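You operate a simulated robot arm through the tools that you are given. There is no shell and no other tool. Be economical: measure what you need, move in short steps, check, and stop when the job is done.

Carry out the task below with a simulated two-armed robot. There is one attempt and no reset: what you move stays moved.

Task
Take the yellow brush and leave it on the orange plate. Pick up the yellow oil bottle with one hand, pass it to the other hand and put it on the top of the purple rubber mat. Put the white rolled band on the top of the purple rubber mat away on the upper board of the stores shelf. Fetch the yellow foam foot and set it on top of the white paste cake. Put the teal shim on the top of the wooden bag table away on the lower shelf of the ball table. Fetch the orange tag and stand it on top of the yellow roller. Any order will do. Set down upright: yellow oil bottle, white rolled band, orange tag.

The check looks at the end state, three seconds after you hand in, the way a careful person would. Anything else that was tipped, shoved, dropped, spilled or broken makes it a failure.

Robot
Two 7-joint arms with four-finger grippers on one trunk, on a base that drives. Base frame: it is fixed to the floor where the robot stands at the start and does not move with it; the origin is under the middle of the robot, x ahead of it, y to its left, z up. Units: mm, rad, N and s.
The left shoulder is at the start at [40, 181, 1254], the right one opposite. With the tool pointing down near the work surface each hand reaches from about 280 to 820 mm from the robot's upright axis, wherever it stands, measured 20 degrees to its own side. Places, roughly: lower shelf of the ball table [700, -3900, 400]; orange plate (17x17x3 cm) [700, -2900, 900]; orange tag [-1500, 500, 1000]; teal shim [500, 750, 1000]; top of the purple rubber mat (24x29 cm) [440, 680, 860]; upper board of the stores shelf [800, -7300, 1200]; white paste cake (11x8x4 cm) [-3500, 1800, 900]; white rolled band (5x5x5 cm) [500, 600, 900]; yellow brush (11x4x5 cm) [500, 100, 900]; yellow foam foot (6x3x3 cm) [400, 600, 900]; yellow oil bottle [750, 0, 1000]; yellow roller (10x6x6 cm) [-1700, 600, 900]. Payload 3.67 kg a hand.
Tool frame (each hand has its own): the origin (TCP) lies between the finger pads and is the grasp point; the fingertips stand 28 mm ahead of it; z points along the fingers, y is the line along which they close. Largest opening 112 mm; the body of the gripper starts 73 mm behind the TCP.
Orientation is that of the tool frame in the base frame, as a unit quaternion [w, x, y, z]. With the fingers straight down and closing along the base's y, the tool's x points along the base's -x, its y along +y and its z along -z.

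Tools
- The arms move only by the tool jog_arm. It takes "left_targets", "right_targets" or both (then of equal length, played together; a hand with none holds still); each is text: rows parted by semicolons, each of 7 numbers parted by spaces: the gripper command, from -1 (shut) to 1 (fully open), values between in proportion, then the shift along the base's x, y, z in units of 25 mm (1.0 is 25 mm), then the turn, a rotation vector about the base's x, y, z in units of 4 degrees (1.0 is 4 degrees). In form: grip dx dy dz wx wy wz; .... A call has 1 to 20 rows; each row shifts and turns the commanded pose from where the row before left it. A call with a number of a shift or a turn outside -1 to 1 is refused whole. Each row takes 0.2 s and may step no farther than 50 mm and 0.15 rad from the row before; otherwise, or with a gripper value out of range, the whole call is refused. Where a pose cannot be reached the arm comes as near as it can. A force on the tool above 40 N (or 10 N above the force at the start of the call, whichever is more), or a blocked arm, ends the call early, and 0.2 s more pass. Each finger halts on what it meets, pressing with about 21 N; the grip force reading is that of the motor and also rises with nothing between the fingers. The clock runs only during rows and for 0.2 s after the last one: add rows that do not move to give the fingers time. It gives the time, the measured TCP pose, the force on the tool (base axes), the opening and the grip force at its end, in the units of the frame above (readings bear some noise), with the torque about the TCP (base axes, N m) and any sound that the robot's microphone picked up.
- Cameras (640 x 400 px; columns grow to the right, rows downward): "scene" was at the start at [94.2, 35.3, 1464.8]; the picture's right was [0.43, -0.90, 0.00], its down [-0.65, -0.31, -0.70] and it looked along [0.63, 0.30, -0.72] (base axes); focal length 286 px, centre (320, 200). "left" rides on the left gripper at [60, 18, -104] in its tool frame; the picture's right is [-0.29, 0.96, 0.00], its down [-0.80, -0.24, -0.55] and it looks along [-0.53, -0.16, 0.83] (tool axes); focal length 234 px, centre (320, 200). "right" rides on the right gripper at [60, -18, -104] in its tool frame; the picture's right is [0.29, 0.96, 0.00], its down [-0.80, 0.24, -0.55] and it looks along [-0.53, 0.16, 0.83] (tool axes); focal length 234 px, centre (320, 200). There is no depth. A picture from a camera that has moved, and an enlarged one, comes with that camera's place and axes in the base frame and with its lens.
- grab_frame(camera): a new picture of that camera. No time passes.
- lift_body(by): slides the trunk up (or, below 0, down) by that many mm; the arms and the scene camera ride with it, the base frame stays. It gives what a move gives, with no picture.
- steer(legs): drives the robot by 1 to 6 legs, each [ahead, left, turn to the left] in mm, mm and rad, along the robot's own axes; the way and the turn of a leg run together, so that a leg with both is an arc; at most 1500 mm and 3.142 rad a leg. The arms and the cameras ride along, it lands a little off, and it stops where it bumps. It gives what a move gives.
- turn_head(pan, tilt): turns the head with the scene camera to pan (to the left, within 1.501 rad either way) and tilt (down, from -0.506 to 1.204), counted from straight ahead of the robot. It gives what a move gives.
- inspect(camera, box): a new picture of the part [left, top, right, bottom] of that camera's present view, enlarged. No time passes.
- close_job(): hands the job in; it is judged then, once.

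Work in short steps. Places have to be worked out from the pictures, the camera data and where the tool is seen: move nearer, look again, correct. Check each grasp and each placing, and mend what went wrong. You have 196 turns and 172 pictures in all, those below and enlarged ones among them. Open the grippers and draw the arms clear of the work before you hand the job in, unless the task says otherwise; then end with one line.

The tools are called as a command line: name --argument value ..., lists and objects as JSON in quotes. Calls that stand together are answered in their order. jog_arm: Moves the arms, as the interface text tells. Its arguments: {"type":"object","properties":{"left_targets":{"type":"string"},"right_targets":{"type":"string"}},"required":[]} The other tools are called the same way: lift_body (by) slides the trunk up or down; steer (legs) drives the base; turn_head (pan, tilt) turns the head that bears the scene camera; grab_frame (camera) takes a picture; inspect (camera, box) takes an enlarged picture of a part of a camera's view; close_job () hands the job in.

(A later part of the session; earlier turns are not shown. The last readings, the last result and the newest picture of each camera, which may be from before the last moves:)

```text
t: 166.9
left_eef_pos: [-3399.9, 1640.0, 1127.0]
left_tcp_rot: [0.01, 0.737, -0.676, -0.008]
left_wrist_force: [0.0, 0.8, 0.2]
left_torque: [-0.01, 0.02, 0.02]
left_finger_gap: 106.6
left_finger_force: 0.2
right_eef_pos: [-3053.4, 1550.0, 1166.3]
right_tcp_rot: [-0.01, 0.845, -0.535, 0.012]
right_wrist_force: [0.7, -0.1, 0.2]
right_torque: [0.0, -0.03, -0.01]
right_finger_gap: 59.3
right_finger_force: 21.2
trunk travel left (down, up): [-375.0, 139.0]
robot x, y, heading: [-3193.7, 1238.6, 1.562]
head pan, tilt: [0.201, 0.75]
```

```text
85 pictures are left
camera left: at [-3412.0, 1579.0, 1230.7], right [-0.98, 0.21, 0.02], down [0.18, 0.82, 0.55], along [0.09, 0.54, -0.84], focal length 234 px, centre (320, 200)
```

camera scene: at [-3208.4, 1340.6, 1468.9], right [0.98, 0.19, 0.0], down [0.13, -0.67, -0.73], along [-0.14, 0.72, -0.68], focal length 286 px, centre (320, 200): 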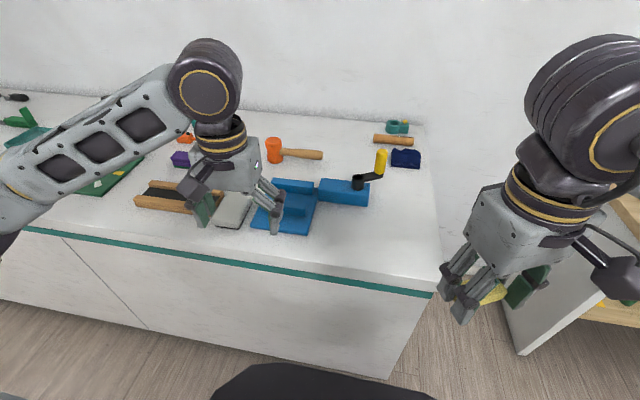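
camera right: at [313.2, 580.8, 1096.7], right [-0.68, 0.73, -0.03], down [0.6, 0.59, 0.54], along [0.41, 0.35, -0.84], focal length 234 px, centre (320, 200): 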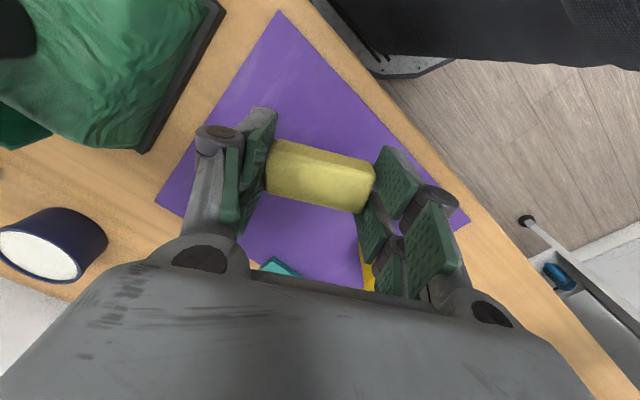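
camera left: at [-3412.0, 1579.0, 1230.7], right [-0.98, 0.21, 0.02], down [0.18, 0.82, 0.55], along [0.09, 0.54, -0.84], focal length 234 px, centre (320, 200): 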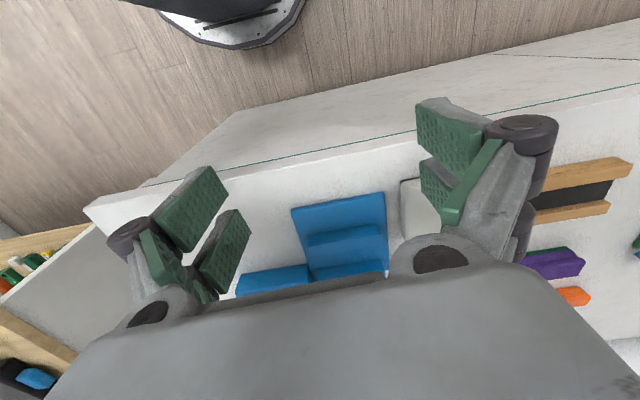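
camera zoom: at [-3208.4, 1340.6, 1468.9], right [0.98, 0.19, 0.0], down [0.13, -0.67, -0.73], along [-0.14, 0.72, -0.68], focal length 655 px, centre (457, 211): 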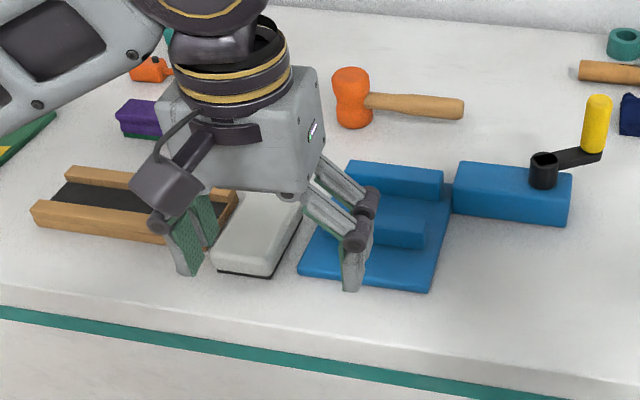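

I drive 450 mm left so the cake lies ahead of the right hand.

steer --legs '[[0, 450, 0]]'

turn_head --pan -0.1 --tilt 0.75

grab_frame --camera "scene"

grab_frame --camera "right"

```text
t: 169.7
left_eef_pos: [-3843.3, 1643.1, 1126.8]
left_tcp_rot: [0.01, 0.737, -0.676, -0.008]
left_wrist_force: [-0.3, 0.5, -0.2]
left_torque: [0.01, 0.01, 0.01]
left_finger_gap: 106.4
left_finger_force: 0.0
right_eef_pos: [-3496.1, 1553.4, 1167.9]
right_tcp_rot: [-0.011, 0.846, -0.533, 0.011]
right_wrist_force: [0.3, -0.9, -0.4]
right_torque: [-0.05, -0.01, 0.01]
right_finger_gap: 59.0
right_finger_force: 20.7
trunk travel left (down, up): [-375.0, 139.0]
robot x, y, heading: [-3634.5, 1242.4, 1.564]
head pan, tilt: [0.201, 0.75]
```

```text
t: 170.5
left_eef_pos: [-3844.5, 1641.9, 1126.9]
left_tcp_rot: [0.009, 0.737, -0.675, -0.007]
left_wrist_force: [-0.4, 0.2, -0.4]
left_torque: [-0.01, -0.01, 0.02]
left_finger_gap: 106.6
left_finger_force: 0.0
right_eef_pos: [-3496.3, 1553.5, 1166.8]
right_tcp_rot: [-0.011, 0.845, -0.534, 0.013]
right_wrist_force: [0.1, -0.8, -0.2]
right_torque: [-0.03, -0.01, 0.04]
right_finger_gap: 59.4
right_finger_force: 21.4
trunk travel left (down, up): [-375.0, 139.0]
robot x, y, heading: [-3637.4, 1243.4, 1.565]
head pan, tilt: [-0.099, 0.75]
```

```text
84 pictures are left
camera scene: at [-3627.0, 1345.9, 1468.9], right [0.99, -0.11, 0.0], down [-0.07, -0.68, -0.73], along [0.08, 0.73, -0.68], focal length 286 px, centre (320, 200)
```

scene: 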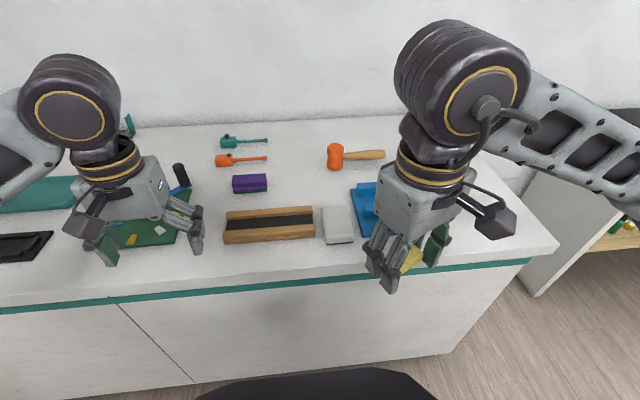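

```text
83 pictures are left
camera right: at [-3457.7, 1506.4, 1271.1], right [-0.74, -0.67, -0.03], down [-0.58, 0.61, 0.54], along [-0.34, 0.42, -0.84], focal length 234 px, centre (320, 200)
```

right: 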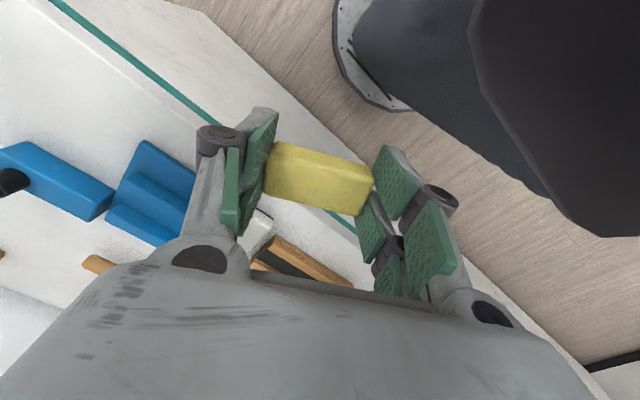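

Cake's top centre ≈ [−3526, 1862]. I carry the foot above it at z≈1020 and look.

jog_arm --right_targets "-1 -0.09 0.95 0 0 0 0;-1 -0.09 0.95 0 0 0 0;-1 -0.09 0.95 0 0 0 0;-1 -0.09 0.95 -0.5 0 0 0;-1 -0.09 0.95 -0.5 0 0 0;-1 -0.09 0.95 -0.5 0 0 0;-1 -0.09 0.95 -0.5 0 0 0;-1 -0.09 0.95 -0.5 0 0 0;-1 -0.09 0.95 -0.5 0 0 0;-1 -0.09 0.95 -0.5 0 0 0;-1 -0.09 0.95 -0.6 0 0 0;-1 -0.09 0.95 -0.6 0 0 0;-1 -0.09 0.95 -0.6 0 0 0;-1 0 0 0 0 0 0"

inspect --camera "scene" --box '[260, 130, 440, 260]'

grab_frame --camera "right"

```text
t: 173.5
left_eef_pos: [-3843.7, 1642.5, 1127.1]
left_tcp_rot: [0.011, 0.737, -0.676, -0.008]
left_wrist_force: [-0.6, 0.7, -0.2]
left_torque: [0.06, 0.02, -0.02]
left_finger_gap: 106.4
left_finger_force: 0.2
right_eef_pos: [-3524.1, 1863.6, 1033.3]
right_tcp_rot: [-0.012, 0.845, -0.535, 0.013]
right_wrist_force: [-0.6, 0.1, 0.3]
right_torque: [0.0, 0.04, 0.03]
right_finger_gap: 59.3
right_finger_force: 21.5
trunk travel left (down, up): [-375.0, 139.0]
robot x, y, heading: [-3635.4, 1243.7, 1.558]
head pan, tilt: [-0.099, 0.75]
```

```text
3.08 times, centred on (350, 195) of scene
camera zoom: at [-3626.5, 1345.4, 1469.0], right [0.99, -0.11, 0.0], down [-0.07, -0.68, -0.73], along [0.08, 0.73, -0.68], focal length 881 px, centre (228, 215)
```

zoom: 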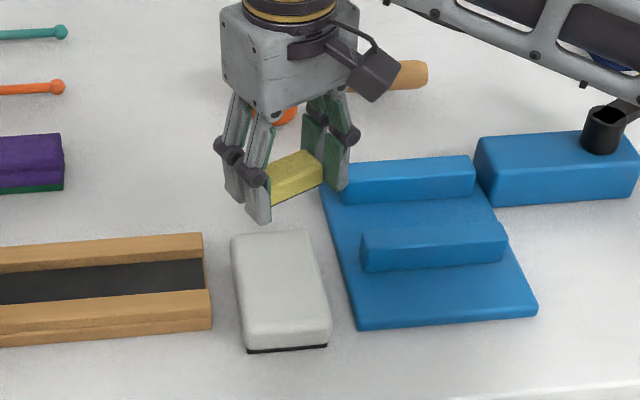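

```text
81 pictures are left
camera right: at [-3486.4, 1815.5, 1138.0], right [-0.74, -0.67, -0.03], down [-0.58, 0.61, 0.54], along [-0.34, 0.42, -0.84], focal length 234 px, centre (320, 200)
```

right: 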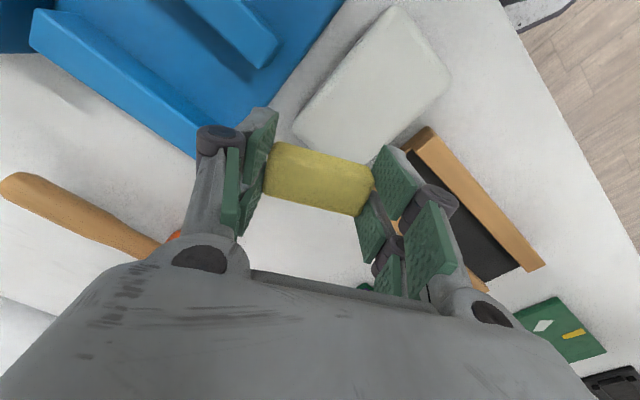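

Triangulating the cake's corners gives top z≈948 and centre ≈ [−3533, 1826]. I shift there, lower 40 mm, and check.

jog_arm --right_targets "-1 -0.2 -0.76 0 0 0 0;-1 -0.16 -0.76 0 0 0 0;-1 0 0 -0.8 0 0 0;-1 0 0 -0.8 0 0 0;-1 0 0 0 0 0 0"

inspect --camera "scene" --box '[260, 130, 440, 260]'

grab_frame --camera "right"

```text
t: 174.7
left_eef_pos: [-3844.5, 1643.7, 1127.2]
left_tcp_rot: [0.01, 0.737, -0.676, -0.008]
left_wrist_force: [0.2, -0.1, -0.3]
left_torque: [0.02, -0.01, 0.03]
left_finger_gap: 106.3
left_finger_force: 0.1
right_eef_pos: [-3533.1, 1824.0, 993.5]
right_tcp_rot: [-0.013, 0.845, -0.534, 0.012]
right_wrist_force: [0.1, 0.5, 0.4]
right_torque: [-0.02, 0.01, 0.0]
right_finger_gap: 59.3
right_finger_force: 21.2
trunk travel left (down, up): [-375.0, 139.0]
robot x, y, heading: [-3638.2, 1243.7, 1.565]
head pan, tilt: [-0.099, 0.75]
```

```text
3.08 times, centred on (350, 195) of scene
camera zoom: at [-3626.9, 1345.7, 1469.0], right [0.99, -0.11, 0.0], down [-0.07, -0.68, -0.73], along [0.08, 0.73, -0.68], focal length 881 px, centre (228, 215)
```

zoom: 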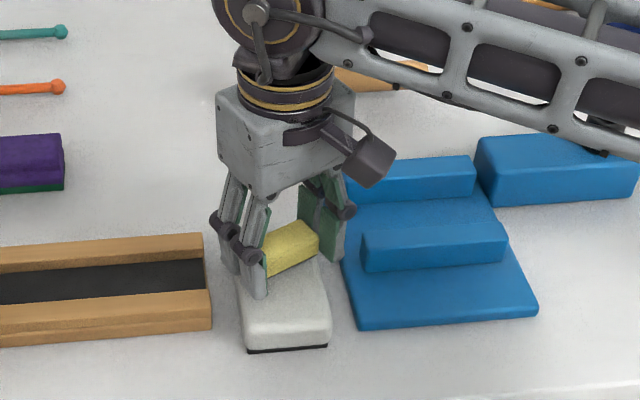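

```text
79 pictures are left
camera right: at [-3494.1, 1777.0, 1097.6], right [-0.74, -0.67, -0.03], down [-0.58, 0.61, 0.54], along [-0.34, 0.42, -0.84], focal length 234 px, centre (320, 200)
```

right: 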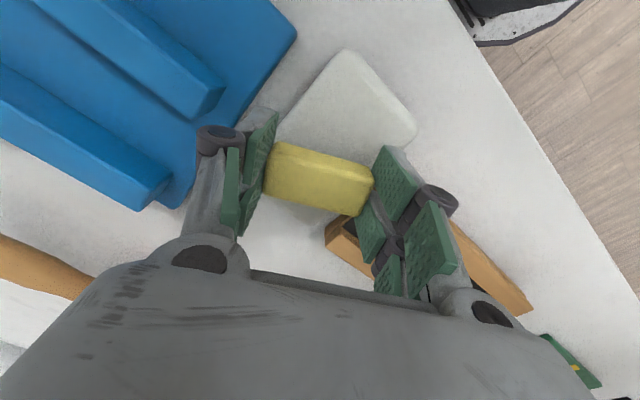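

The foot is centred over the cake. I lower 12 mm and then feel for contact.

jog_arm --right_targets "-1 0 0 -0.4 0 0 0;-1 0 0 -0.08 0 0 0;-1 0 0 0 0 0 0"

jog_arm --right_targets "-1 0 0 -0.08 0 0 0;-1 0 0 0 0 0 0"

```text
t: 175.5
left_eef_pos: [-3843.6, 1642.7, 1127.3]
left_tcp_rot: [0.011, 0.737, -0.676, -0.008]
left_wrist_force: [0.4, -0.6, 0.7]
left_torque: [0.0, -0.06, 0.01]
left_finger_gap: 106.5
left_finger_force: 0.0
right_eef_pos: [-3532.3, 1824.5, 982.2]
right_tcp_rot: [-0.013, 0.845, -0.534, 0.011]
right_wrist_force: [2.8, -0.6, 8.6]
right_torque: [-0.14, 0.13, 0.01]
right_finger_gap: 59.4
right_finger_force: 21.0
trunk travel left (down, up): [-375.0, 139.0]
robot x, y, heading: [-3634.8, 1240.2, 1.562]
head pan, tilt: [-0.099, 0.75]
```

```text
t: 176.1
left_eef_pos: [-3842.6, 1641.5, 1127.6]
left_tcp_rot: [0.01, 0.737, -0.676, -0.008]
left_wrist_force: [0.5, -0.1, 0.5]
left_torque: [0.01, 0.03, 0.03]
left_finger_gap: 106.5
left_finger_force: 0.1
right_eef_pos: [-3533.6, 1825.2, 980.7]
right_tcp_rot: [-0.012, 0.845, -0.534, 0.012]
right_wrist_force: [1.9, 2.2, 15.0]
right_torque: [-0.09, 0.36, -0.05]
right_finger_gap: 59.8
right_finger_force: 20.8
trunk travel left (down, up): [-375.0, 139.0]
robot x, y, heading: [-3635.0, 1242.8, 1.563]
head pan, tilt: [-0.099, 0.75]
```

Contact at 15 N. I open a little (to ≈78 mm) and rise straight up, then check.

jog_arm --right_targets "0.1 0 0 0 0 0 0;0.35 0 0 0 0 0 0;0.35 0 0 0 0 0 0;0.35 0 0 0.6 0 0 0;0.35 0 0 1 0 0 0;0.35 0 0 1 0 0 0;0.35 0 0 1 0 0 0;0.35 0 0 1 0 0 0;0.35 0 0 1 0 0 0;0.35 0.3 -1 0 0 0 0;0.35 0.3 -1 0 0 0 0;0.35 0.3 -1 0 0 0 0;0.35 0.3 -1 0 0 0 0;0.35 0.3 -1 0 0 0 0;0.35 0.3 -1 0 0 0 0"

inspect --camera "scene" --box '[260, 130, 440, 260]'

```text
t: 179.3
left_eef_pos: [-3843.8, 1642.2, 1126.5]
left_tcp_rot: [0.01, 0.737, -0.675, -0.009]
left_wrist_force: [-0.6, -0.5, -0.4]
left_torque: [-0.02, 0.03, -0.03]
left_finger_gap: 106.3
left_finger_force: 0.1
right_eef_pos: [-3490.9, 1673.0, 1121.7]
right_tcp_rot: [-0.011, 0.845, -0.534, 0.012]
right_wrist_force: [0.6, -1.4, 0.4]
right_torque: [0.0, -0.01, 0.02]
right_finger_gap: 75.7
right_finger_force: 0.1
trunk travel left (down, up): [-375.0, 139.0]
robot x, y, heading: [-3637.6, 1242.7, 1.561]
head pan, tilt: [-0.099, 0.75]
```

```text
3.08 times, centred on (350, 195) of scene
camera zoom: at [-3626.1, 1344.9, 1469.0], right [0.99, -0.11, 0.0], down [-0.07, -0.68, -0.73], along [0.08, 0.73, -0.68], focal length 881 px, centre (228, 215)
```

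zoom: 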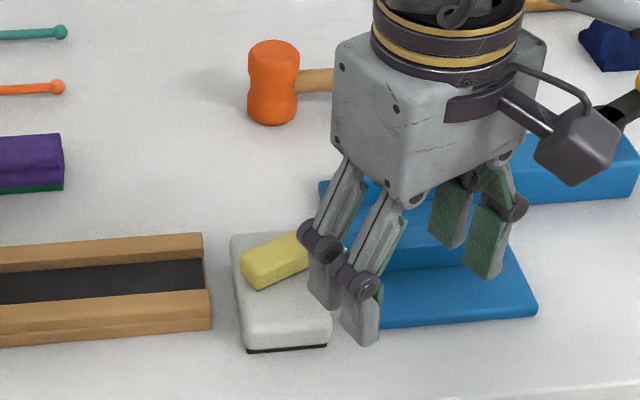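

The foot rests on the cake. I straighten the right hand and drive back toward the start tables (heading 0, x≈−380).

jog_arm --right_targets "1 0 -0.8 0.4 0 0 -1;1 0 -0.8 0.4 0 0 -1;1 0 -0.8 0.4 0 0 -1;1 0 -0.8 0.4 0 0 -1;1 0 -0.8 0 0 0 -1;1 0 -0.8 0 0 0 -1;1 0 0 0 0 0 -0.5;1 0 0 0 0 0 0" --left_targets "1 0 -0.6 0 0 0 -1;1 0 -0.6 0 0 0 -0.5;1 0 -0.6 0 0 0 0;1 0 -0.6 0 0 0 0;1 0 -0.6 0 0 0 0;1 0 0 0 0 0 0;1 0 0 0 0 0 0;1 0 0 0 0 0 0"

steer --legs '[[-20, 0, -1.56], [1500, 40, 0], [1500, 20, 0], [270, 0, 0]]'

```text
t: 181.1
left_eef_pos: [-3846.5, 1569.0, 1125.6]
left_tcp_rot: [-0.01, -0.701, 0.713, 0.009]
left_wrist_force: [0.2, -0.4, 0.2]
left_torque: [0.0, 0.03, 0.03]
left_finger_gap: 112.2
left_finger_force: 0.0
right_eef_pos: [-3488.9, 1554.6, 1160.8]
right_tcp_rot: [0.008, -0.703, 0.711, -0.015]
right_wrist_force: [0.2, 0.0, 0.3]
right_torque: [0.01, -0.02, -0.01]
right_finger_gap: 111.8
right_finger_force: 0.1
trunk travel left (down, up): [-375.0, 139.0]
robot x, y, heading: [-3636.4, 1244.8, 1.563]
head pan, tilt: [-0.099, 0.75]
```

```text
refused: leg 2 is longer than a leg can be; nothing moved
```

The leg was too long; I split it into shorter ones.

steer --legs '[[-20, 0, -1.56], [1450, 40, 0], [1450, 20, 0], [370, 0, 0]]'

```text
t: 201.6
left_eef_pos: [-96.1, 1469.8, 1127.3]
left_tcp_rot: [-0.002, 0.006, 1.0, 0.013]
left_wrist_force: [0.0, 0.7, 0.7]
left_torque: [-0.02, 0.0, 0.02]
left_finger_gap: 112.0
left_finger_force: 0.0
right_eef_pos: [-108.7, 1111.5, 1161.4]
right_tcp_rot: [-0.004, 0.004, 1.0, -0.016]
right_wrist_force: [0.7, 0.6, 0.6]
right_torque: [0.01, -0.02, -0.01]
right_finger_gap: 112.1
right_finger_force: 0.0
trunk travel left (down, up): [-375.0, 139.0]
robot x, y, heading: [-421.1, 1261.8, -0.003]
head pan, tilt: [-0.099, 0.75]
```

Now I slide right to y≈430 and forward to x≈0 so the shim is on the left and the brush on the right, and look.

steer --legs '[[0, -830, 0], [420, 0, 0]]'

turn_head --pan 0.1 --tilt 0.8

grab_frame --camera "scene"

grab_frame --camera "left"

```text
t: 208.2
left_eef_pos: [314.8, 666.3, 1126.6]
left_tcp_rot: [-0.001, 0.005, 1.0, 0.013]
left_wrist_force: [1.4, -0.2, 0.6]
left_torque: [-0.03, -0.01, 0.02]
left_finger_gap: 112.3
left_finger_force: 0.0
right_eef_pos: [303.3, 308.3, 1159.0]
right_tcp_rot: [-0.004, 0.001, 1.0, -0.017]
right_wrist_force: [0.0, -0.1, -0.7]
right_torque: [-0.02, 0.02, -0.01]
right_finger_gap: 111.9
right_finger_force: 0.0
trunk travel left (down, up): [-375.0, 139.0]
robot x, y, heading: [-14.5, 455.2, 0.001]
head pan, tilt: [-0.099, 0.75]
```

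```text
t: 208.9
left_eef_pos: [314.2, 667.0, 1125.5]
left_tcp_rot: [-0.001, 0.005, 1.0, 0.013]
left_wrist_force: [0.6, 0.7, 0.2]
left_torque: [0.0, 0.02, 0.02]
left_finger_gap: 112.2
left_finger_force: 0.1
right_eef_pos: [303.5, 309.6, 1160.8]
right_tcp_rot: [-0.004, 0.002, 1.0, -0.017]
right_wrist_force: [0.3, 0.0, -0.9]
right_torque: [-0.03, -0.02, 0.02]
right_finger_gap: 111.9
right_finger_force: 0.2
trunk travel left (down, up): [-375.0, 139.0]
robot x, y, heading: [-12.2, 457.3, 0.0]
head pan, tilt: [0.099, 0.799]
```

```text
77 pictures are left
camera scene: at [91.4, 463.3, 1464.9], right [0.1, -1.0, 0.0], down [-0.71, -0.07, -0.7], along [0.69, 0.07, -0.72], focal length 286 px, centre (320, 200)
```

scene: 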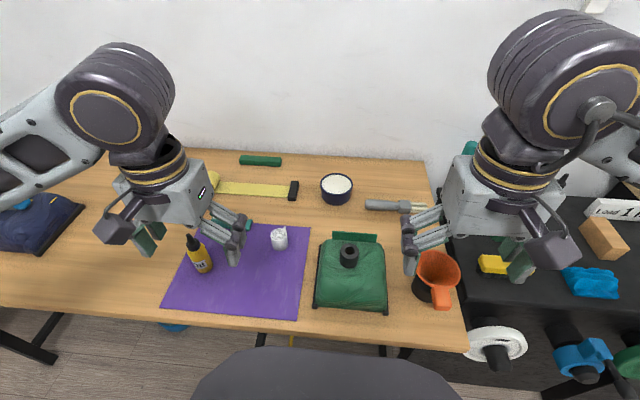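

```text
76 pictures are left
camera left: at [253.7, 682.3, 1229.6], right [0.3, 0.95, 0.02], down [0.8, -0.26, 0.55], along [0.53, -0.14, -0.84], focal length 234 px, centre (320, 200)
```

left: 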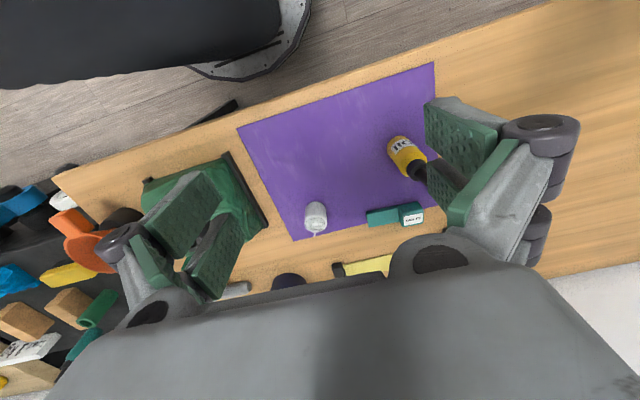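

Shim lies along y at x≈558 (block end near y≈778, tongue toward y≈700). I turn the left hand −80° while moving above it, and at the same time turn the right +80° while moving above the brush [485, 76].

jog_arm --left_targets "0.6 0.49 0.2 -0.12 0 0 -1;0.6 0.49 0.2 -0.12 0 0 -1;0.6 0.49 0.2 -0.12 0 0 -1;0.6 0.49 0.2 -0.12 0 0 -1;0.6 0.49 0.2 -0.12 0 0 -1;0.6 0.49 0.2 -0.12 0 0 -1;0.6 0.49 0.2 -0.12 0 0 -1;0.6 0.49 0.2 -0.12 0 0 -1;0.6 0.49 0.2 -0.12 0 0 -1;0.6 0.49 0.2 -0.12 0 0 -1;0.6 0.49 0.2 -0.12 0 0 -1;0.6 0.49 0.2 -0.12 0 0 -1;0.6 0.49 0.2 -0.12 0 0 -1;0.6 0.49 0.2 -0.12 0 0 -1;0.6 0.49 0.2 -0.12 0 0 -1;0.6 0.49 0.2 -0.12 0 0 -1;0.6 0.49 0.2 -0.12 0 0 -1;0.6 0.49 0.2 -0.12 0 0 -1;0.6 0.49 0.2 -0.12 0 0 -1;0.6 0.49 0.2 -0.12 0 0 -1" --right_targets "0.5 0.36 -0.466 -0.16 0 0 1;0.5 0.36 -0.466 -0.16 0 0 1;0.5 0.36 -0.466 -0.16 0 0 1;0.5 0.36 -0.466 -0.16 0 0 1;0.5 0.36 -0.466 -0.16 0 0 1;0.5 0.36 -0.466 -0.16 0 0 1;0.5 0.36 -0.466 -0.16 0 0 1;0.5 0.36 -0.466 -0.16 0 0 1;0.5 0.36 -0.466 -0.16 0 0 1;0.5 0.36 -0.466 -0.16 0 0 1;0.5 0.36 -0.466 -0.16 0 0 1;0.5 0.36 -0.466 -0.16 0 0 1;0.5 0.36 -0.466 -0.16 0 0 1;0.5 0.36 -0.466 -0.16 0 0 1;0.5 0.36 -0.466 -0.16 0 0 1;0.5 0.36 -0.466 -0.16 0 0 1;0.5 0.36 -0.466 -0.16 0 0 1;0.5 0.36 -0.466 -0.16 0 0 1;0.5 0.36 -0.466 -0.16 0 0 1;0.5 0.36 -0.466 -0.16 0 0 1"

grab_frame --camera "left"

grab_frame --camera "right"

grab_frame --camera "scene"

```text
t: 213.1
left_eef_pos: [558.9, 765.8, 1065.6]
left_tcp_rot: [0.008, 0.648, 0.762, 0.011]
left_wrist_force: [0.5, 0.1, 1.0]
left_torque: [-0.01, 0.03, -0.02]
left_finger_gap: 89.5
left_finger_force: 0.1
right_eef_pos: [401.6, 184.0, 1112.6]
right_tcp_rot: [0.013, -0.436, 0.899, -0.033]
right_wrist_force: [-0.2, 0.1, -0.1]
right_torque: [0.01, -0.01, -0.02]
right_finger_gap: 83.8
right_finger_force: 0.1
right hand out of reach, approached as far as the arm can: row 13, 14, 15, 16, 17, 18, 19, 20
trunk travel left (down, up): [-375.0, 139.0]
robot x, y, heading: [-9.9, 454.7, 0.002]
head pan, tilt: [0.099, 0.799]
```

```text
75 pictures are left
camera left: at [563.4, 827.9, 1169.2], right [0.99, -0.13, 0.02], down [-0.12, -0.83, 0.55], along [-0.05, -0.54, -0.84], focal length 234 px, centre (320, 200)
```

left: 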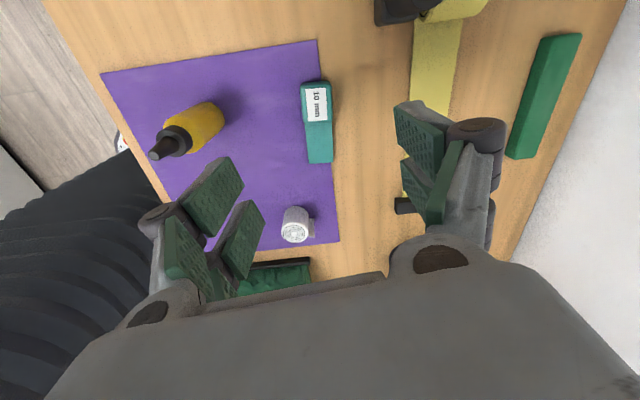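

```text
74 pictures are left
camera right: at [373.6, 130.1, 1218.3], right [-0.93, 0.37, -0.07], down [0.28, 0.8, 0.53], along [0.25, 0.47, -0.85], focal length 234 px, centre (320, 200)
```

right: 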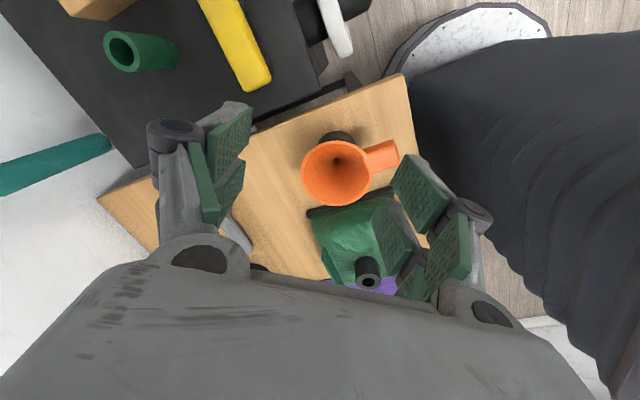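

```text
73 pictures are left
camera scene: at [90.8, 463.3, 1464.9], right [0.1, -1.0, 0.0], down [-0.71, -0.07, -0.7], along [0.69, 0.07, -0.72], focal length 286 px, centre (320, 200)
```

scene: 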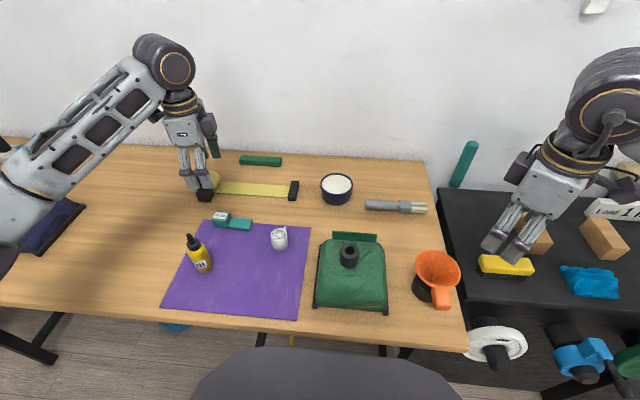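

Shim's axis runs nearly along y at x≈558, block at y 757–796. I rotate −11.5°, go to [558, 771] and descend partway to check.

jog_arm --left_targets "0.4 0 0.1 -1 0 0 -1;0.4 0 0.1 -1 0 0 -1;0.4 0 0 -1 0 0 -0.9;0.4 0 0 -1 0 0 0;0.4 0 0 -0.5 0 0 0;0.4 0 0 0 0 0 0"

grab_frame --camera "left"

```text
t: 214.5
left_eef_pos: [557.0, 769.6, 952.3]
left_tcp_rot: [0.008, 0.72, 0.694, 0.009]
left_wrist_force: [0.0, 0.3, 0.3]
left_torque: [-0.01, -0.02, -0.05]
left_finger_gap: 78.6
left_finger_force: 0.1
right_eef_pos: [401.9, 184.2, 1113.3]
right_tcp_rot: [0.012, -0.435, 0.9, -0.033]
right_wrist_force: [0.8, 0.2, 0.4]
right_torque: [0.02, 0.02, 0.01]
right_finger_gap: 83.9
right_finger_force: 0.1
trunk travel left (down, up): [-375.0, 139.0]
robot x, y, heading: [-15.5, 458.6, 0.001]
head pan, tilt: [0.099, 0.799]
```

```text
72 pictures are left
camera left: at [573.1, 829.3, 1055.8], right [0.95, -0.33, 0.02], down [-0.28, -0.79, 0.55], along [-0.16, -0.52, -0.84], focal length 234 px, centre (320, 200)
```

left: 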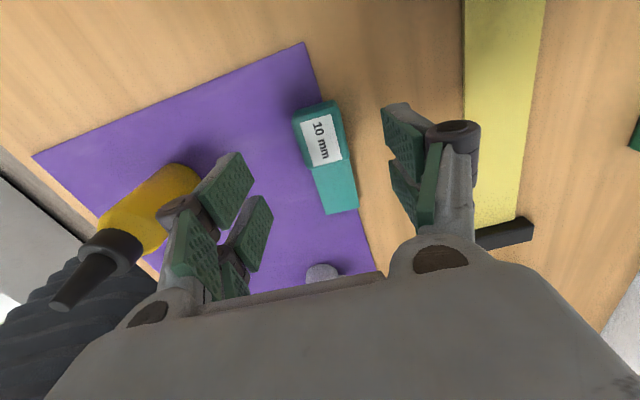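

Block centred. I descend to z≈890 and close on it.

jog_arm --left_targets "0.4 0 0 -1 0 0 0;0.4 0 0 -1 0 0 0;0.4 0 0 -0.48 0 0 0;-1 0 0 0 0 0 0;-1 0 0 0 0 0 0;-1 0 0 0 0 0 0;-1 0 0 0 0 0 0;-1 0 0 1 0 0 0;-1 0 0 1 0 0 0;-1 0 0 0 0 0 0"

grab_frame --camera "left"

```text
t: 216.7
left_eef_pos: [558.9, 770.9, 940.4]
left_tcp_rot: [0.008, 0.721, 0.693, 0.009]
left_wrist_force: [0.7, -0.2, -1.1]
left_torque: [0.0, -0.01, 0.01]
left_finger_gap: 34.4
left_finger_force: 20.7
right_eef_pos: [401.8, 184.2, 1112.9]
right_tcp_rot: [0.012, -0.435, 0.9, -0.034]
right_wrist_force: [0.1, -0.3, 0.3]
right_torque: [0.0, -0.02, 0.0]
right_finger_gap: 83.9
right_finger_force: 0.0
trunk travel left (down, up): [-375.0, 139.0]
robot x, y, heading: [-13.0, 453.9, -0.003]
head pan, tilt: [0.099, 0.799]
```

```text
71 pictures are left
camera left: at [575.4, 830.3, 1044.5], right [0.95, -0.33, 0.02], down [-0.28, -0.79, 0.55], along [-0.16, -0.52, -0.84], focal length 234 px, centre (320, 200)
```

left: 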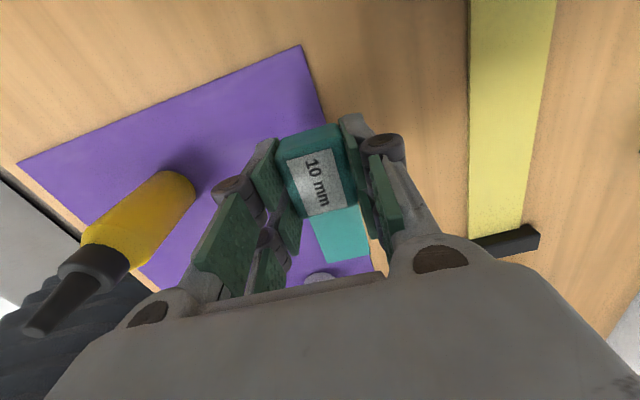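

Shim held (34 mm). I raise it and draw it back, then shift the base 110 mm right and retry the right-hand turn.

jog_arm --left_targets "-1 0 0 1 0 0 0;-1 0 0 1 0 0 0;-1 0 0 1 0 0 0;-1 0 0 1 0 0 0;-1 0 0 1 0 0 0;-1 0 0 1 0 0 0;-1 0 0 1 0 0 0;-1 0 0 1 0 0 0;-1 -0.8 0 0 0 0 0;-1 -0.8 0 0 0 0 0;-1 -0.8 0 0 0 0 0;-1 -0.8 0 0 0 0 0;-1 -0.8 0 0 0 0 0;-1 -0.8 0 0 0 0 0;-1 0 0 0 0 0 0"

steer --legs '[[0, -110, 0]]'

jog_arm --right_targets "0.5 0.4 -0.2 0 0 0 0.5;0.5 0.4 -0.2 0 0 0 1;0.5 0.4 -0.2 0 0 0 1;0.5 0.4 -0.2 0 0 0 1;0.5 0.4 -0.2 0 0 0 1;0.5 0.4 -0.2 0 0 0 1;0.5 0.4 -0.2 0 0 0 1;0.5 0.4 -0.2 0 0 0 1;0.5 0 0 0 0 0 0"

grab_frame --camera "right"

```text
t: 219.9
left_eef_pos: [439.0, 769.6, 1142.0]
left_tcp_rot: [0.009, 0.72, 0.694, 0.009]
left_wrist_force: [0.6, -0.6, -0.5]
left_torque: [0.01, 0.02, -0.03]
left_finger_gap: 34.3
left_finger_force: 21.2
right_eef_pos: [402.8, 184.4, 1113.1]
right_tcp_rot: [0.012, -0.435, 0.9, -0.033]
right_wrist_force: [0.2, 0.2, 0.8]
right_torque: [-0.02, -0.02, 0.02]
right_finger_gap: 84.0
right_finger_force: 0.1
trunk travel left (down, up): [-375.0, 139.0]
robot x, y, heading: [-10.3, 452.4, -0.003]
head pan, tilt: [0.099, 0.799]
```

```text
t: 221.1
left_eef_pos: [438.2, 660.6, 1143.6]
left_tcp_rot: [0.008, 0.721, 0.693, 0.009]
left_wrist_force: [0.1, -0.9, -0.5]
left_torque: [-0.02, 0.0, -0.01]
left_finger_gap: 34.7
left_finger_force: 21.0
right_eef_pos: [400.9, 75.7, 1112.1]
right_tcp_rot: [0.012, -0.435, 0.9, -0.034]
right_wrist_force: [0.2, -0.6, 0.4]
right_torque: [0.02, 0.0, 0.01]
right_finger_gap: 83.8
right_finger_force: 0.0
trunk travel left (down, up): [-375.0, 139.0]
robot x, y, heading: [-9.6, 345.6, -0.0]
head pan, tilt: [0.099, 0.799]
```

```text
t: 223.1
left_eef_pos: [438.0, 660.5, 1142.9]
left_tcp_rot: [0.008, 0.721, 0.693, 0.009]
left_wrist_force: [-0.4, 1.2, -0.1]
left_torque: [-0.01, 0.0, 0.0]
left_finger_gap: 34.4
left_finger_force: 20.8
right_eef_pos: [402.9, 129.2, 1129.6]
right_tcp_rot: [0.019, -0.497, 0.867, -0.026]
right_wrist_force: [0.5, 0.2, 0.3]
right_torque: [-0.06, 0.04, -0.02]
right_finger_gap: 83.9
right_finger_force: 0.1
right hand out of reach, approached as far as the arm can: row 1, 2, 3, 4, 5, 6, 7, 8
trunk travel left (down, up): [-375.0, 139.0]
robot x, y, heading: [-12.9, 346.3, -0.005]
head pan, tilt: [0.099, 0.799]
```

```text
70 pictures are left
camera right: at [382.4, 70.3, 1233.9], right [-0.97, 0.24, -0.06], down [0.17, 0.82, 0.54], along [0.18, 0.52, -0.84], focal length 234 px, centre (320, 200)
```

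right: 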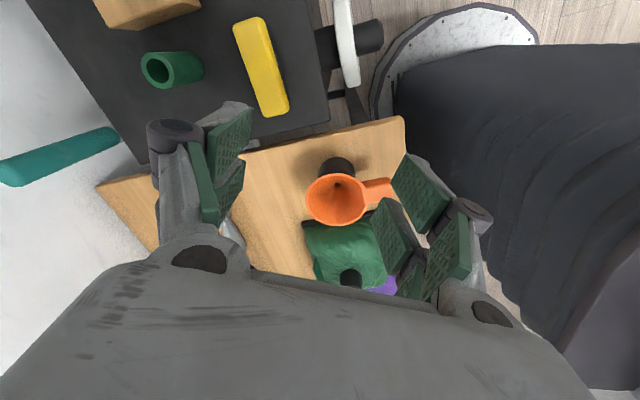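

The right wrist limits at about +60°. I instead move the base right and turn it 0.5 rad left so that the hand needs only ~54° relative to the base.

steer --legs '[[0, -170, 0], [0, 0, 0.5]]'

grab_frame --camera "right"

```text
t: 226.2
left_eef_pos: [235.1, 664.4, 1142.9]
left_tcp_rot: [0.006, 0.529, 0.848, 0.011]
left_wrist_force: [-0.5, 0.3, 0.0]
left_torque: [-0.01, 0.02, 0.01]
left_finger_gap: 34.6
left_finger_force: 20.6
right_eef_pos: [455.1, 179.0, 1131.1]
right_tcp_rot: [0.024, -0.694, 0.719, -0.019]
right_wrist_force: [0.3, 0.1, -0.1]
right_torque: [-0.03, 0.01, -0.01]
right_finger_gap: 84.1
right_finger_force: 0.0
trunk travel left (down, up): [-375.0, 139.0]
robot x, y, heading: [-9.2, 175.5, 0.494]
head pan, tilt: [0.099, 0.799]
```

```text
69 pictures are left
camera right: at [465.7, 117.1, 1233.9], right [-0.97, -0.25, -0.06], down [-0.25, 0.8, 0.54], along [-0.09, 0.54, -0.84], focal length 234 px, centre (320, 200)
```

right: 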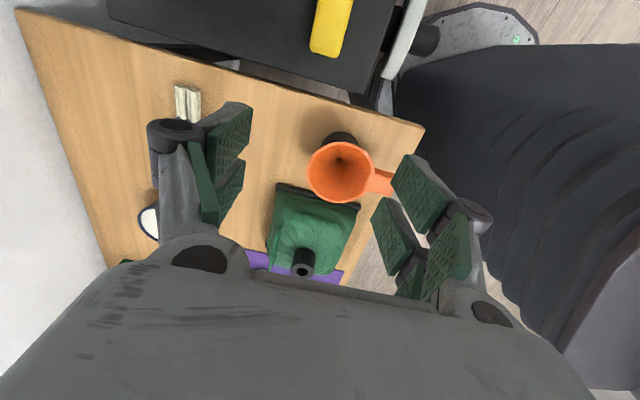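

The hand now closes along x. I move above the brush [484, 76] at z≈1010 and check.

jog_arm --right_targets "0.5 0.2 -0.7 0 0 0 -0.3;0.5 0.2 -0.7 0 0 0 -0.3;0.5 0.2 -0.7 -0.5 0 0 -0.3;0.5 0.2 -0.7 -0.8 0 0 -0.3;0.5 0.2 -0.7 -0.9 0 0 0;0.5 0.2 -0.6 -0.9 0 0 0;0.5 0 0 -0.9 0 0 0;0.5 0 0 -0.8 0 0 0;0.5 0 0 0 0 0 0"

grab_frame --camera "right"

turn_head --pan -0.5 --tilt 0.8

grab_frame --camera "scene"

```text
t: 228.2
left_eef_pos: [236.1, 662.5, 1144.5]
left_tcp_rot: [0.006, 0.53, 0.848, 0.01]
left_wrist_force: [0.2, 0.2, -1.5]
left_torque: [0.03, 0.0, 0.01]
left_finger_gap: 34.4
left_finger_force: 20.7
right_eef_pos: [442.7, 124.1, 1023.8]
right_tcp_rot: [0.007, -0.663, 0.749, -0.017]
right_wrist_force: [1.1, -1.8, 1.8]
right_torque: [0.08, 0.08, 0.01]
right_finger_gap: 83.6
right_finger_force: 0.0
right hand out of reach, approached as far as the arm can: row 1, 2, 3, 4, 5, 6
trunk travel left (down, up): [-375.0, 139.0]
robot x, y, heading: [-7.6, 173.1, 0.487]
head pan, tilt: [0.099, 0.799]
```

```text
68 pictures are left
camera right: at [451.0, 64.0, 1128.3], right [-0.99, -0.17, -0.03], down [-0.16, 0.83, 0.54], along [-0.07, 0.53, -0.84], focal length 234 px, centre (320, 200)
```

right: 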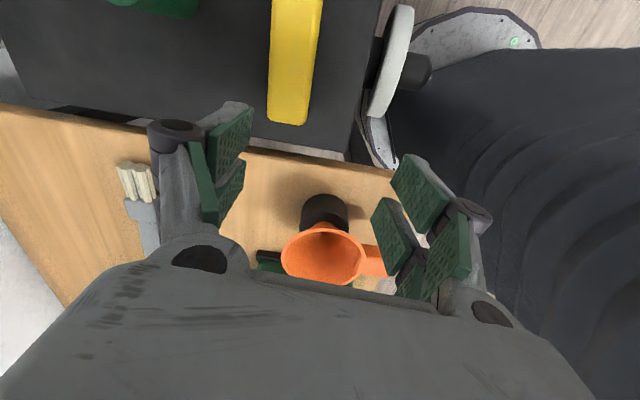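

```text
t: 229.2
left_eef_pos: [234.0, 662.6, 1142.5]
left_tcp_rot: [0.006, 0.53, 0.848, 0.011]
left_wrist_force: [0.4, 0.3, -0.8]
left_torque: [0.04, -0.02, 0.01]
left_finger_gap: 34.6
left_finger_force: 21.0
right_eef_pos: [442.5, 125.4, 1024.1]
right_tcp_rot: [0.006, -0.662, 0.749, -0.016]
right_wrist_force: [0.2, -0.2, -1.1]
right_torque: [0.0, -0.03, 0.01]
right_finger_gap: 83.8
right_finger_force: 0.0
trunk travel left (down, up): [-375.0, 139.0]
robot x, y, heading: [-9.2, 175.3, 0.489]
head pan, tilt: [-0.499, 0.799]
```

```text
67 pictures are left
camera scene: at [88.1, 183.5, 1464.9], right [-0.01, -1.0, 0.0], down [-0.72, 0.0, -0.7], along [0.7, 0.0, -0.72], focal length 286 px, centre (320, 200)
```

scene: 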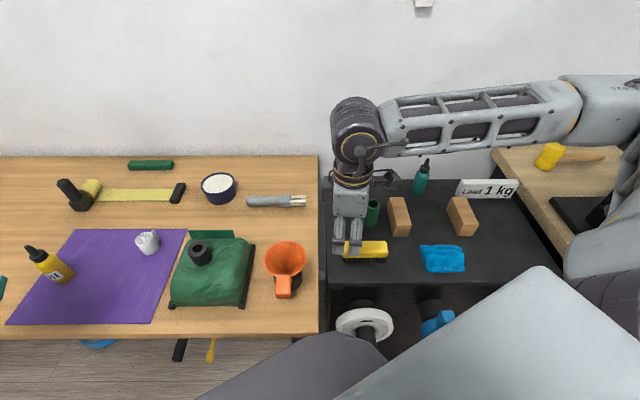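

Brush centre refines to [478, 68], axis along y; the hand is 7° off and 67 mm away. Since the arm is at a limit, I let the base make the correction.

steer --legs '[[-27, -112, 0], [0, 0, 0.12]]'

grab_frame --camera "right"

```text
t: 231.0
left_eef_pos: [201.9, 576.3, 1143.3]
left_tcp_rot: [0.005, 0.476, 0.88, 0.01]
left_wrist_force: [-0.4, 0.3, -1.3]
left_torque: [-0.01, 0.0, 0.01]
left_finger_gap: 34.7
left_finger_force: 21.5
right_eef_pos: [482.3, 73.0, 1035.8]
right_tcp_rot: [0.024, -0.706, 0.707, -0.021]
right_wrist_force: [0.3, -0.5, 0.2]
right_torque: [-0.01, 0.02, 0.03]
right_finger_gap: 84.0
right_finger_force: 0.1
trunk travel left (down, up): [-375.0, 139.0]
robot x, y, heading: [16.9, 61.1, 0.615]
head pan, tilt: [-0.499, 0.799]
```

```text
66 pictures are left
camera right: at [494.1, 10.9, 1140.2], right [-0.96, -0.29, -0.06], down [-0.28, 0.79, 0.54], along [-0.11, 0.54, -0.84], focal length 234 px, centre (320, 200)
```

right: 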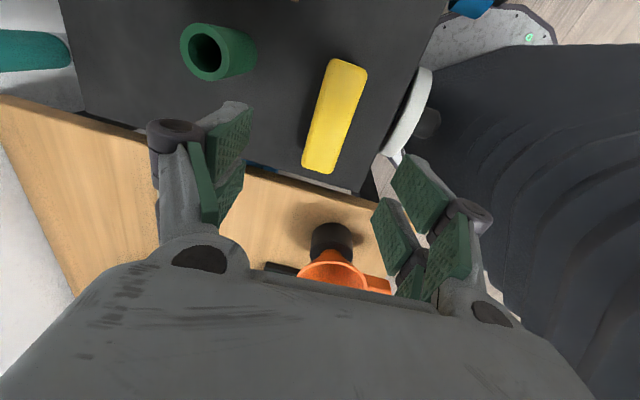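

Brush is about 7 mm to −x. I descend to z≈900 with that correction and check the reading.

jog_arm --right_targets "0.5 -0.15 -0.06 -0.8 0 0 0;0.5 -0.15 -0.06 -0.8 0 0 0;0.5 0 0 -0.8 0 0 0;0.5 0 0 -0.8 0 0 0;0.5 0 0 -0.8 0 0 0;0.5 0 0 0 0 0 0"

grab_frame --camera "right"

```text
t: 232.4
left_eef_pos: [201.4, 577.2, 1142.9]
left_tcp_rot: [0.006, 0.477, 0.879, 0.012]
left_wrist_force: [-0.7, 1.1, -0.3]
left_torque: [-0.03, 0.0, 0.02]
left_finger_gap: 34.3
left_finger_force: 21.4
right_eef_pos: [474.3, 69.6, 934.9]
right_tcp_rot: [0.024, -0.706, 0.707, -0.022]
right_wrist_force: [-0.5, 0.8, 0.1]
right_torque: [-0.01, 0.03, 0.04]
right_finger_gap: 83.8
right_finger_force: 0.0
trunk travel left (down, up): [-375.0, 139.0]
robot x, y, heading: [18.3, 61.0, 0.615]
head pan, tilt: [-0.499, 0.799]
```

```text
65 pictures are left
camera right: at [486.0, 8.8, 1039.7], right [-0.96, -0.29, -0.06], down [-0.28, 0.79, 0.54], along [-0.1, 0.54, -0.84], focal length 234 px, centre (320, 200)
```

right: 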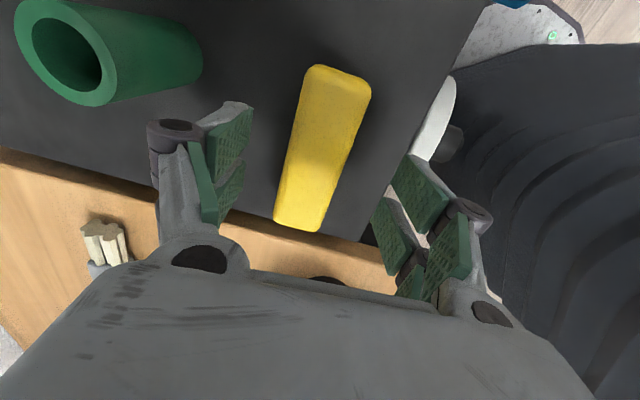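

Centred. I lower 35 mm more, close, and lift.

jog_arm --right_targets "0.5 0 0 -0.8 0 0 0;0.5 0 0 -0.6 0 0 0;0.5 0 0 0 0 0 0;-1 0 0 0 0 0 0;-1 0 0 0 0 0 0;-1 0 0 0 0 0 0;-1 0 0 0 0 0 0;-1 0 0 0.8 0 0 0;-1 0 0 0.8 0 0 0;-1 0 0 0 0 0 0"

grab_frame --camera "right"

```text
t: 234.6
left_eef_pos: [201.9, 577.0, 1143.0]
left_tcp_rot: [0.005, 0.476, 0.879, 0.011]
left_wrist_force: [0.2, 0.4, -0.5]
left_torque: [0.0, 0.03, 0.03]
left_finger_gap: 34.4
left_finger_force: 20.7
right_eef_pos: [474.3, 68.7, 940.6]
right_tcp_rot: [0.025, -0.706, 0.707, -0.021]
right_wrist_force: [0.4, 0.9, -0.7]
right_torque: [-0.01, 0.01, -0.03]
right_finger_gap: 37.8
right_finger_force: 20.6
trunk travel left (down, up): [-375.0, 139.0]
robot x, y, heading: [19.2, 62.0, 0.614]
head pan, tilt: [-0.499, 0.799]
```

```text
64 pictures are left
camera right: at [486.1, 6.9, 1044.8], right [-0.96, -0.29, -0.06], down [-0.28, 0.79, 0.54], along [-0.11, 0.54, -0.84], focal length 234 px, centre (320, 200)
```

right: 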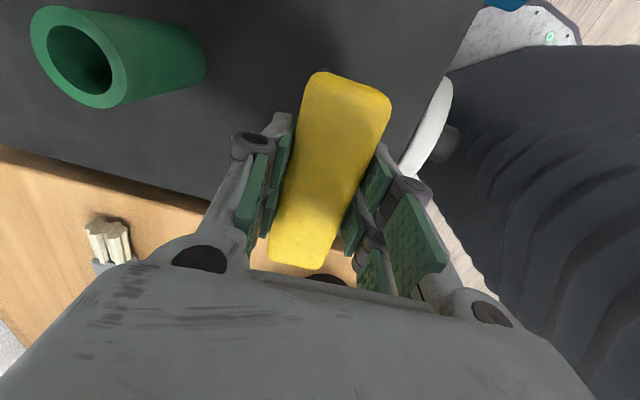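

Brush gripped (37.8 mm). I raise it, back off and turn to face −y, then look along the route.

jog_arm --right_targets "-1 0 0 1 0 0 0;-1 0 0 1 0 0 0;-1 0 0 1 0 0 0;-1 0 0 1 0 0 0;-1 0 0 1 0 0 0;-1 0 0 1 0 0 0;-1 0 0 1 0 0 0;-1 0 0 0 0 0 0"

steer --legs '[[-450, 0, 0], [0, 0, -2.186]]'

turn_head --pan 0.3 --tilt 0.35

grab_frame --camera "scene"

```text
t: 236.4
left_eef_pos: [202.9, 576.2, 1143.8]
left_tcp_rot: [0.005, 0.475, 0.88, 0.011]
left_wrist_force: [0.2, 0.2, 0.1]
left_torque: [-0.02, 0.0, -0.01]
left_finger_gap: 34.5
left_finger_force: 21.5
right_eef_pos: [474.5, 69.2, 1116.4]
right_tcp_rot: [-0.024, 0.707, -0.707, 0.021]
right_wrist_force: [-0.3, -0.5, -0.8]
right_torque: [-0.01, 0.01, 0.01]
right_finger_gap: 37.9
right_finger_force: 21.5
trunk travel left (down, up): [-375.0, 139.0]
robot x, y, heading: [18.3, 60.0, 0.616]
head pan, tilt: [-0.499, 0.799]
```

```text
t: 245.0
left_eef_pos: [-49.3, -655.6, 1143.1]
left_tcp_rot: [0.012, 0.999, -0.035, 0.0]
left_wrist_force: [0.4, 0.4, -0.4]
left_torque: [-0.02, 0.01, 0.02]
left_finger_gap: 34.4
left_finger_force: 20.6
right_eef_pos: [-618.8, -566.9, 1115.4]
right_tcp_rot: [-0.008, 0.32, 0.947, -0.031]
right_wrist_force: [0.2, -0.7, -1.3]
right_torque: [-0.02, 0.03, 0.0]
right_finger_gap: 37.5
right_finger_force: 21.1
trunk travel left (down, up): [-375.0, 139.0]
robot x, y, heading: [-346.8, -194.7, -1.604]
head pan, tilt: [-0.499, 0.799]
```

```text
t: 246.1
left_eef_pos: [-48.3, -656.3, 1143.0]
left_tcp_rot: [0.012, 0.999, -0.035, 0.0]
left_wrist_force: [0.5, 0.0, -1.4]
left_torque: [-0.01, -0.03, -0.01]
left_finger_gap: 34.6
left_finger_force: 20.9
right_eef_pos: [-617.6, -567.3, 1116.4]
right_tcp_rot: [-0.007, 0.32, 0.947, -0.031]
right_wrist_force: [-0.1, 0.1, -1.4]
right_torque: [0.01, 0.0, 0.0]
right_finger_gap: 37.7
right_finger_force: 20.7
trunk travel left (down, up): [-375.0, 139.0]
robot x, y, heading: [-349.2, -197.4, -1.606]
head pan, tilt: [0.3, 0.351]
```

```text
63 pictures are left
camera scene: at [-323.1, -306.4, 1504.5], right [-0.97, -0.26, 0.0], down [-0.09, 0.33, -0.94], along [0.25, -0.91, -0.34], focal length 286 px, centre (320, 200)
```

scene: 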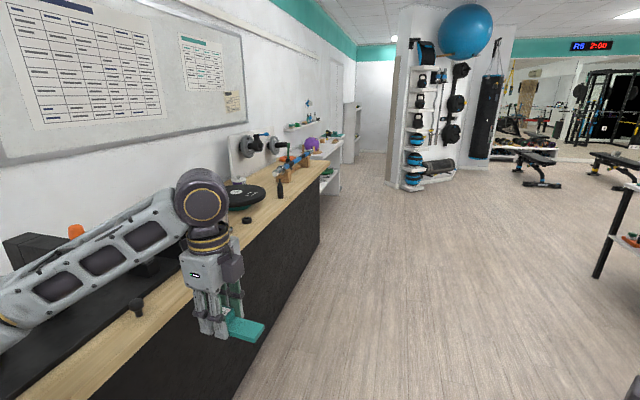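

The route is clear. I drive about 2.5 m along −y and turn to face the counter.

steer --legs '[[0, 0, 0.035], [1250, 0, 0], [1300, 0, 0], [0, 0, 1.571]]'

turn_head --pan -0.1 --tilt 0.6

grab_frame --camera "scene"

```text
t: 263.3
left_eef_pos: [116.0, -2358.2, 1141.7]
left_tcp_rot: [0.008, 0.712, 0.702, 0.008]
left_wrist_force: [0.5, 0.1, 0.3]
left_torque: [0.01, 0.05, 0.0]
left_finger_gap: 34.6
left_finger_force: 21.3
right_eef_pos: [59.6, -2929.9, 1115.1]
right_tcp_rot: [0.018, -0.469, 0.883, -0.028]
right_wrist_force: [-0.7, -0.6, -0.7]
right_torque: [0.0, 0.0, -0.02]
right_finger_gap: 37.5
right_finger_force: 21.2
trunk travel left (down, up): [-375.0, 139.0]
robot x, y, heading: [-324.8, -2682.0, 0.026]
head pan, tilt: [0.3, 0.351]
```

```text
t: 264.1
left_eef_pos: [115.0, -2357.2, 1142.1]
left_tcp_rot: [0.008, 0.712, 0.702, 0.009]
left_wrist_force: [-0.1, -0.5, -0.2]
left_torque: [-0.02, -0.01, -0.03]
left_finger_gap: 34.5
left_finger_force: 21.2
right_eef_pos: [58.3, -2930.9, 1116.9]
right_tcp_rot: [0.017, -0.469, 0.883, -0.027]
right_wrist_force: [-0.4, -1.3, -1.7]
right_torque: [0.02, -0.05, -0.02]
right_finger_gap: 37.6
right_finger_force: 21.1
trunk travel left (down, up): [-375.0, 139.0]
robot x, y, heading: [-325.8, -2683.6, 0.02]
head pan, tilt: [-0.099, 0.6]
```

```text
62 pictures are left
camera scene: at [-215.5, -2688.0, 1481.8], right [-0.08, -1.0, 0.0], down [-0.56, 0.04, -0.83], along [0.82, -0.06, -0.56], focal length 286 px, centre (320, 200)
```

scene: 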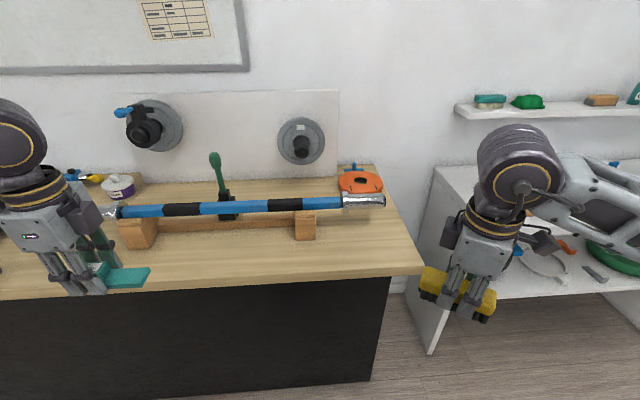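

I see an orange object behind the bar at the counter's right rear corner; I enlarge it.

inspect --camera "scene" --box '[290, 140, 430, 230]'

```text
4.44 times, centred on (360, 185) of scene
camera zoom: at [-215.5, -2688.0, 1481.8], right [-0.08, -1.0, 0.0], down [-0.56, 0.04, -0.83], along [0.82, -0.06, -0.56], focal length 1273 px, centre (142, 267)
```

zoom: 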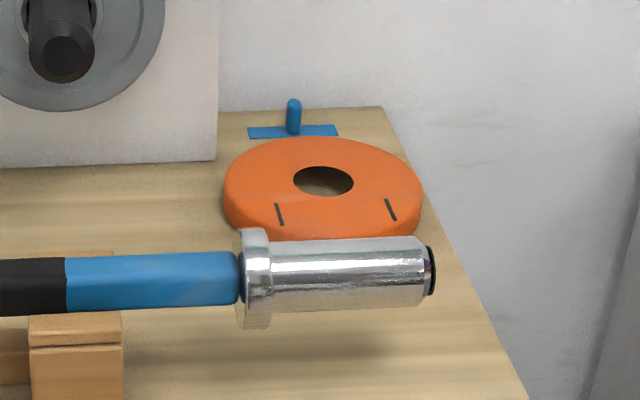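

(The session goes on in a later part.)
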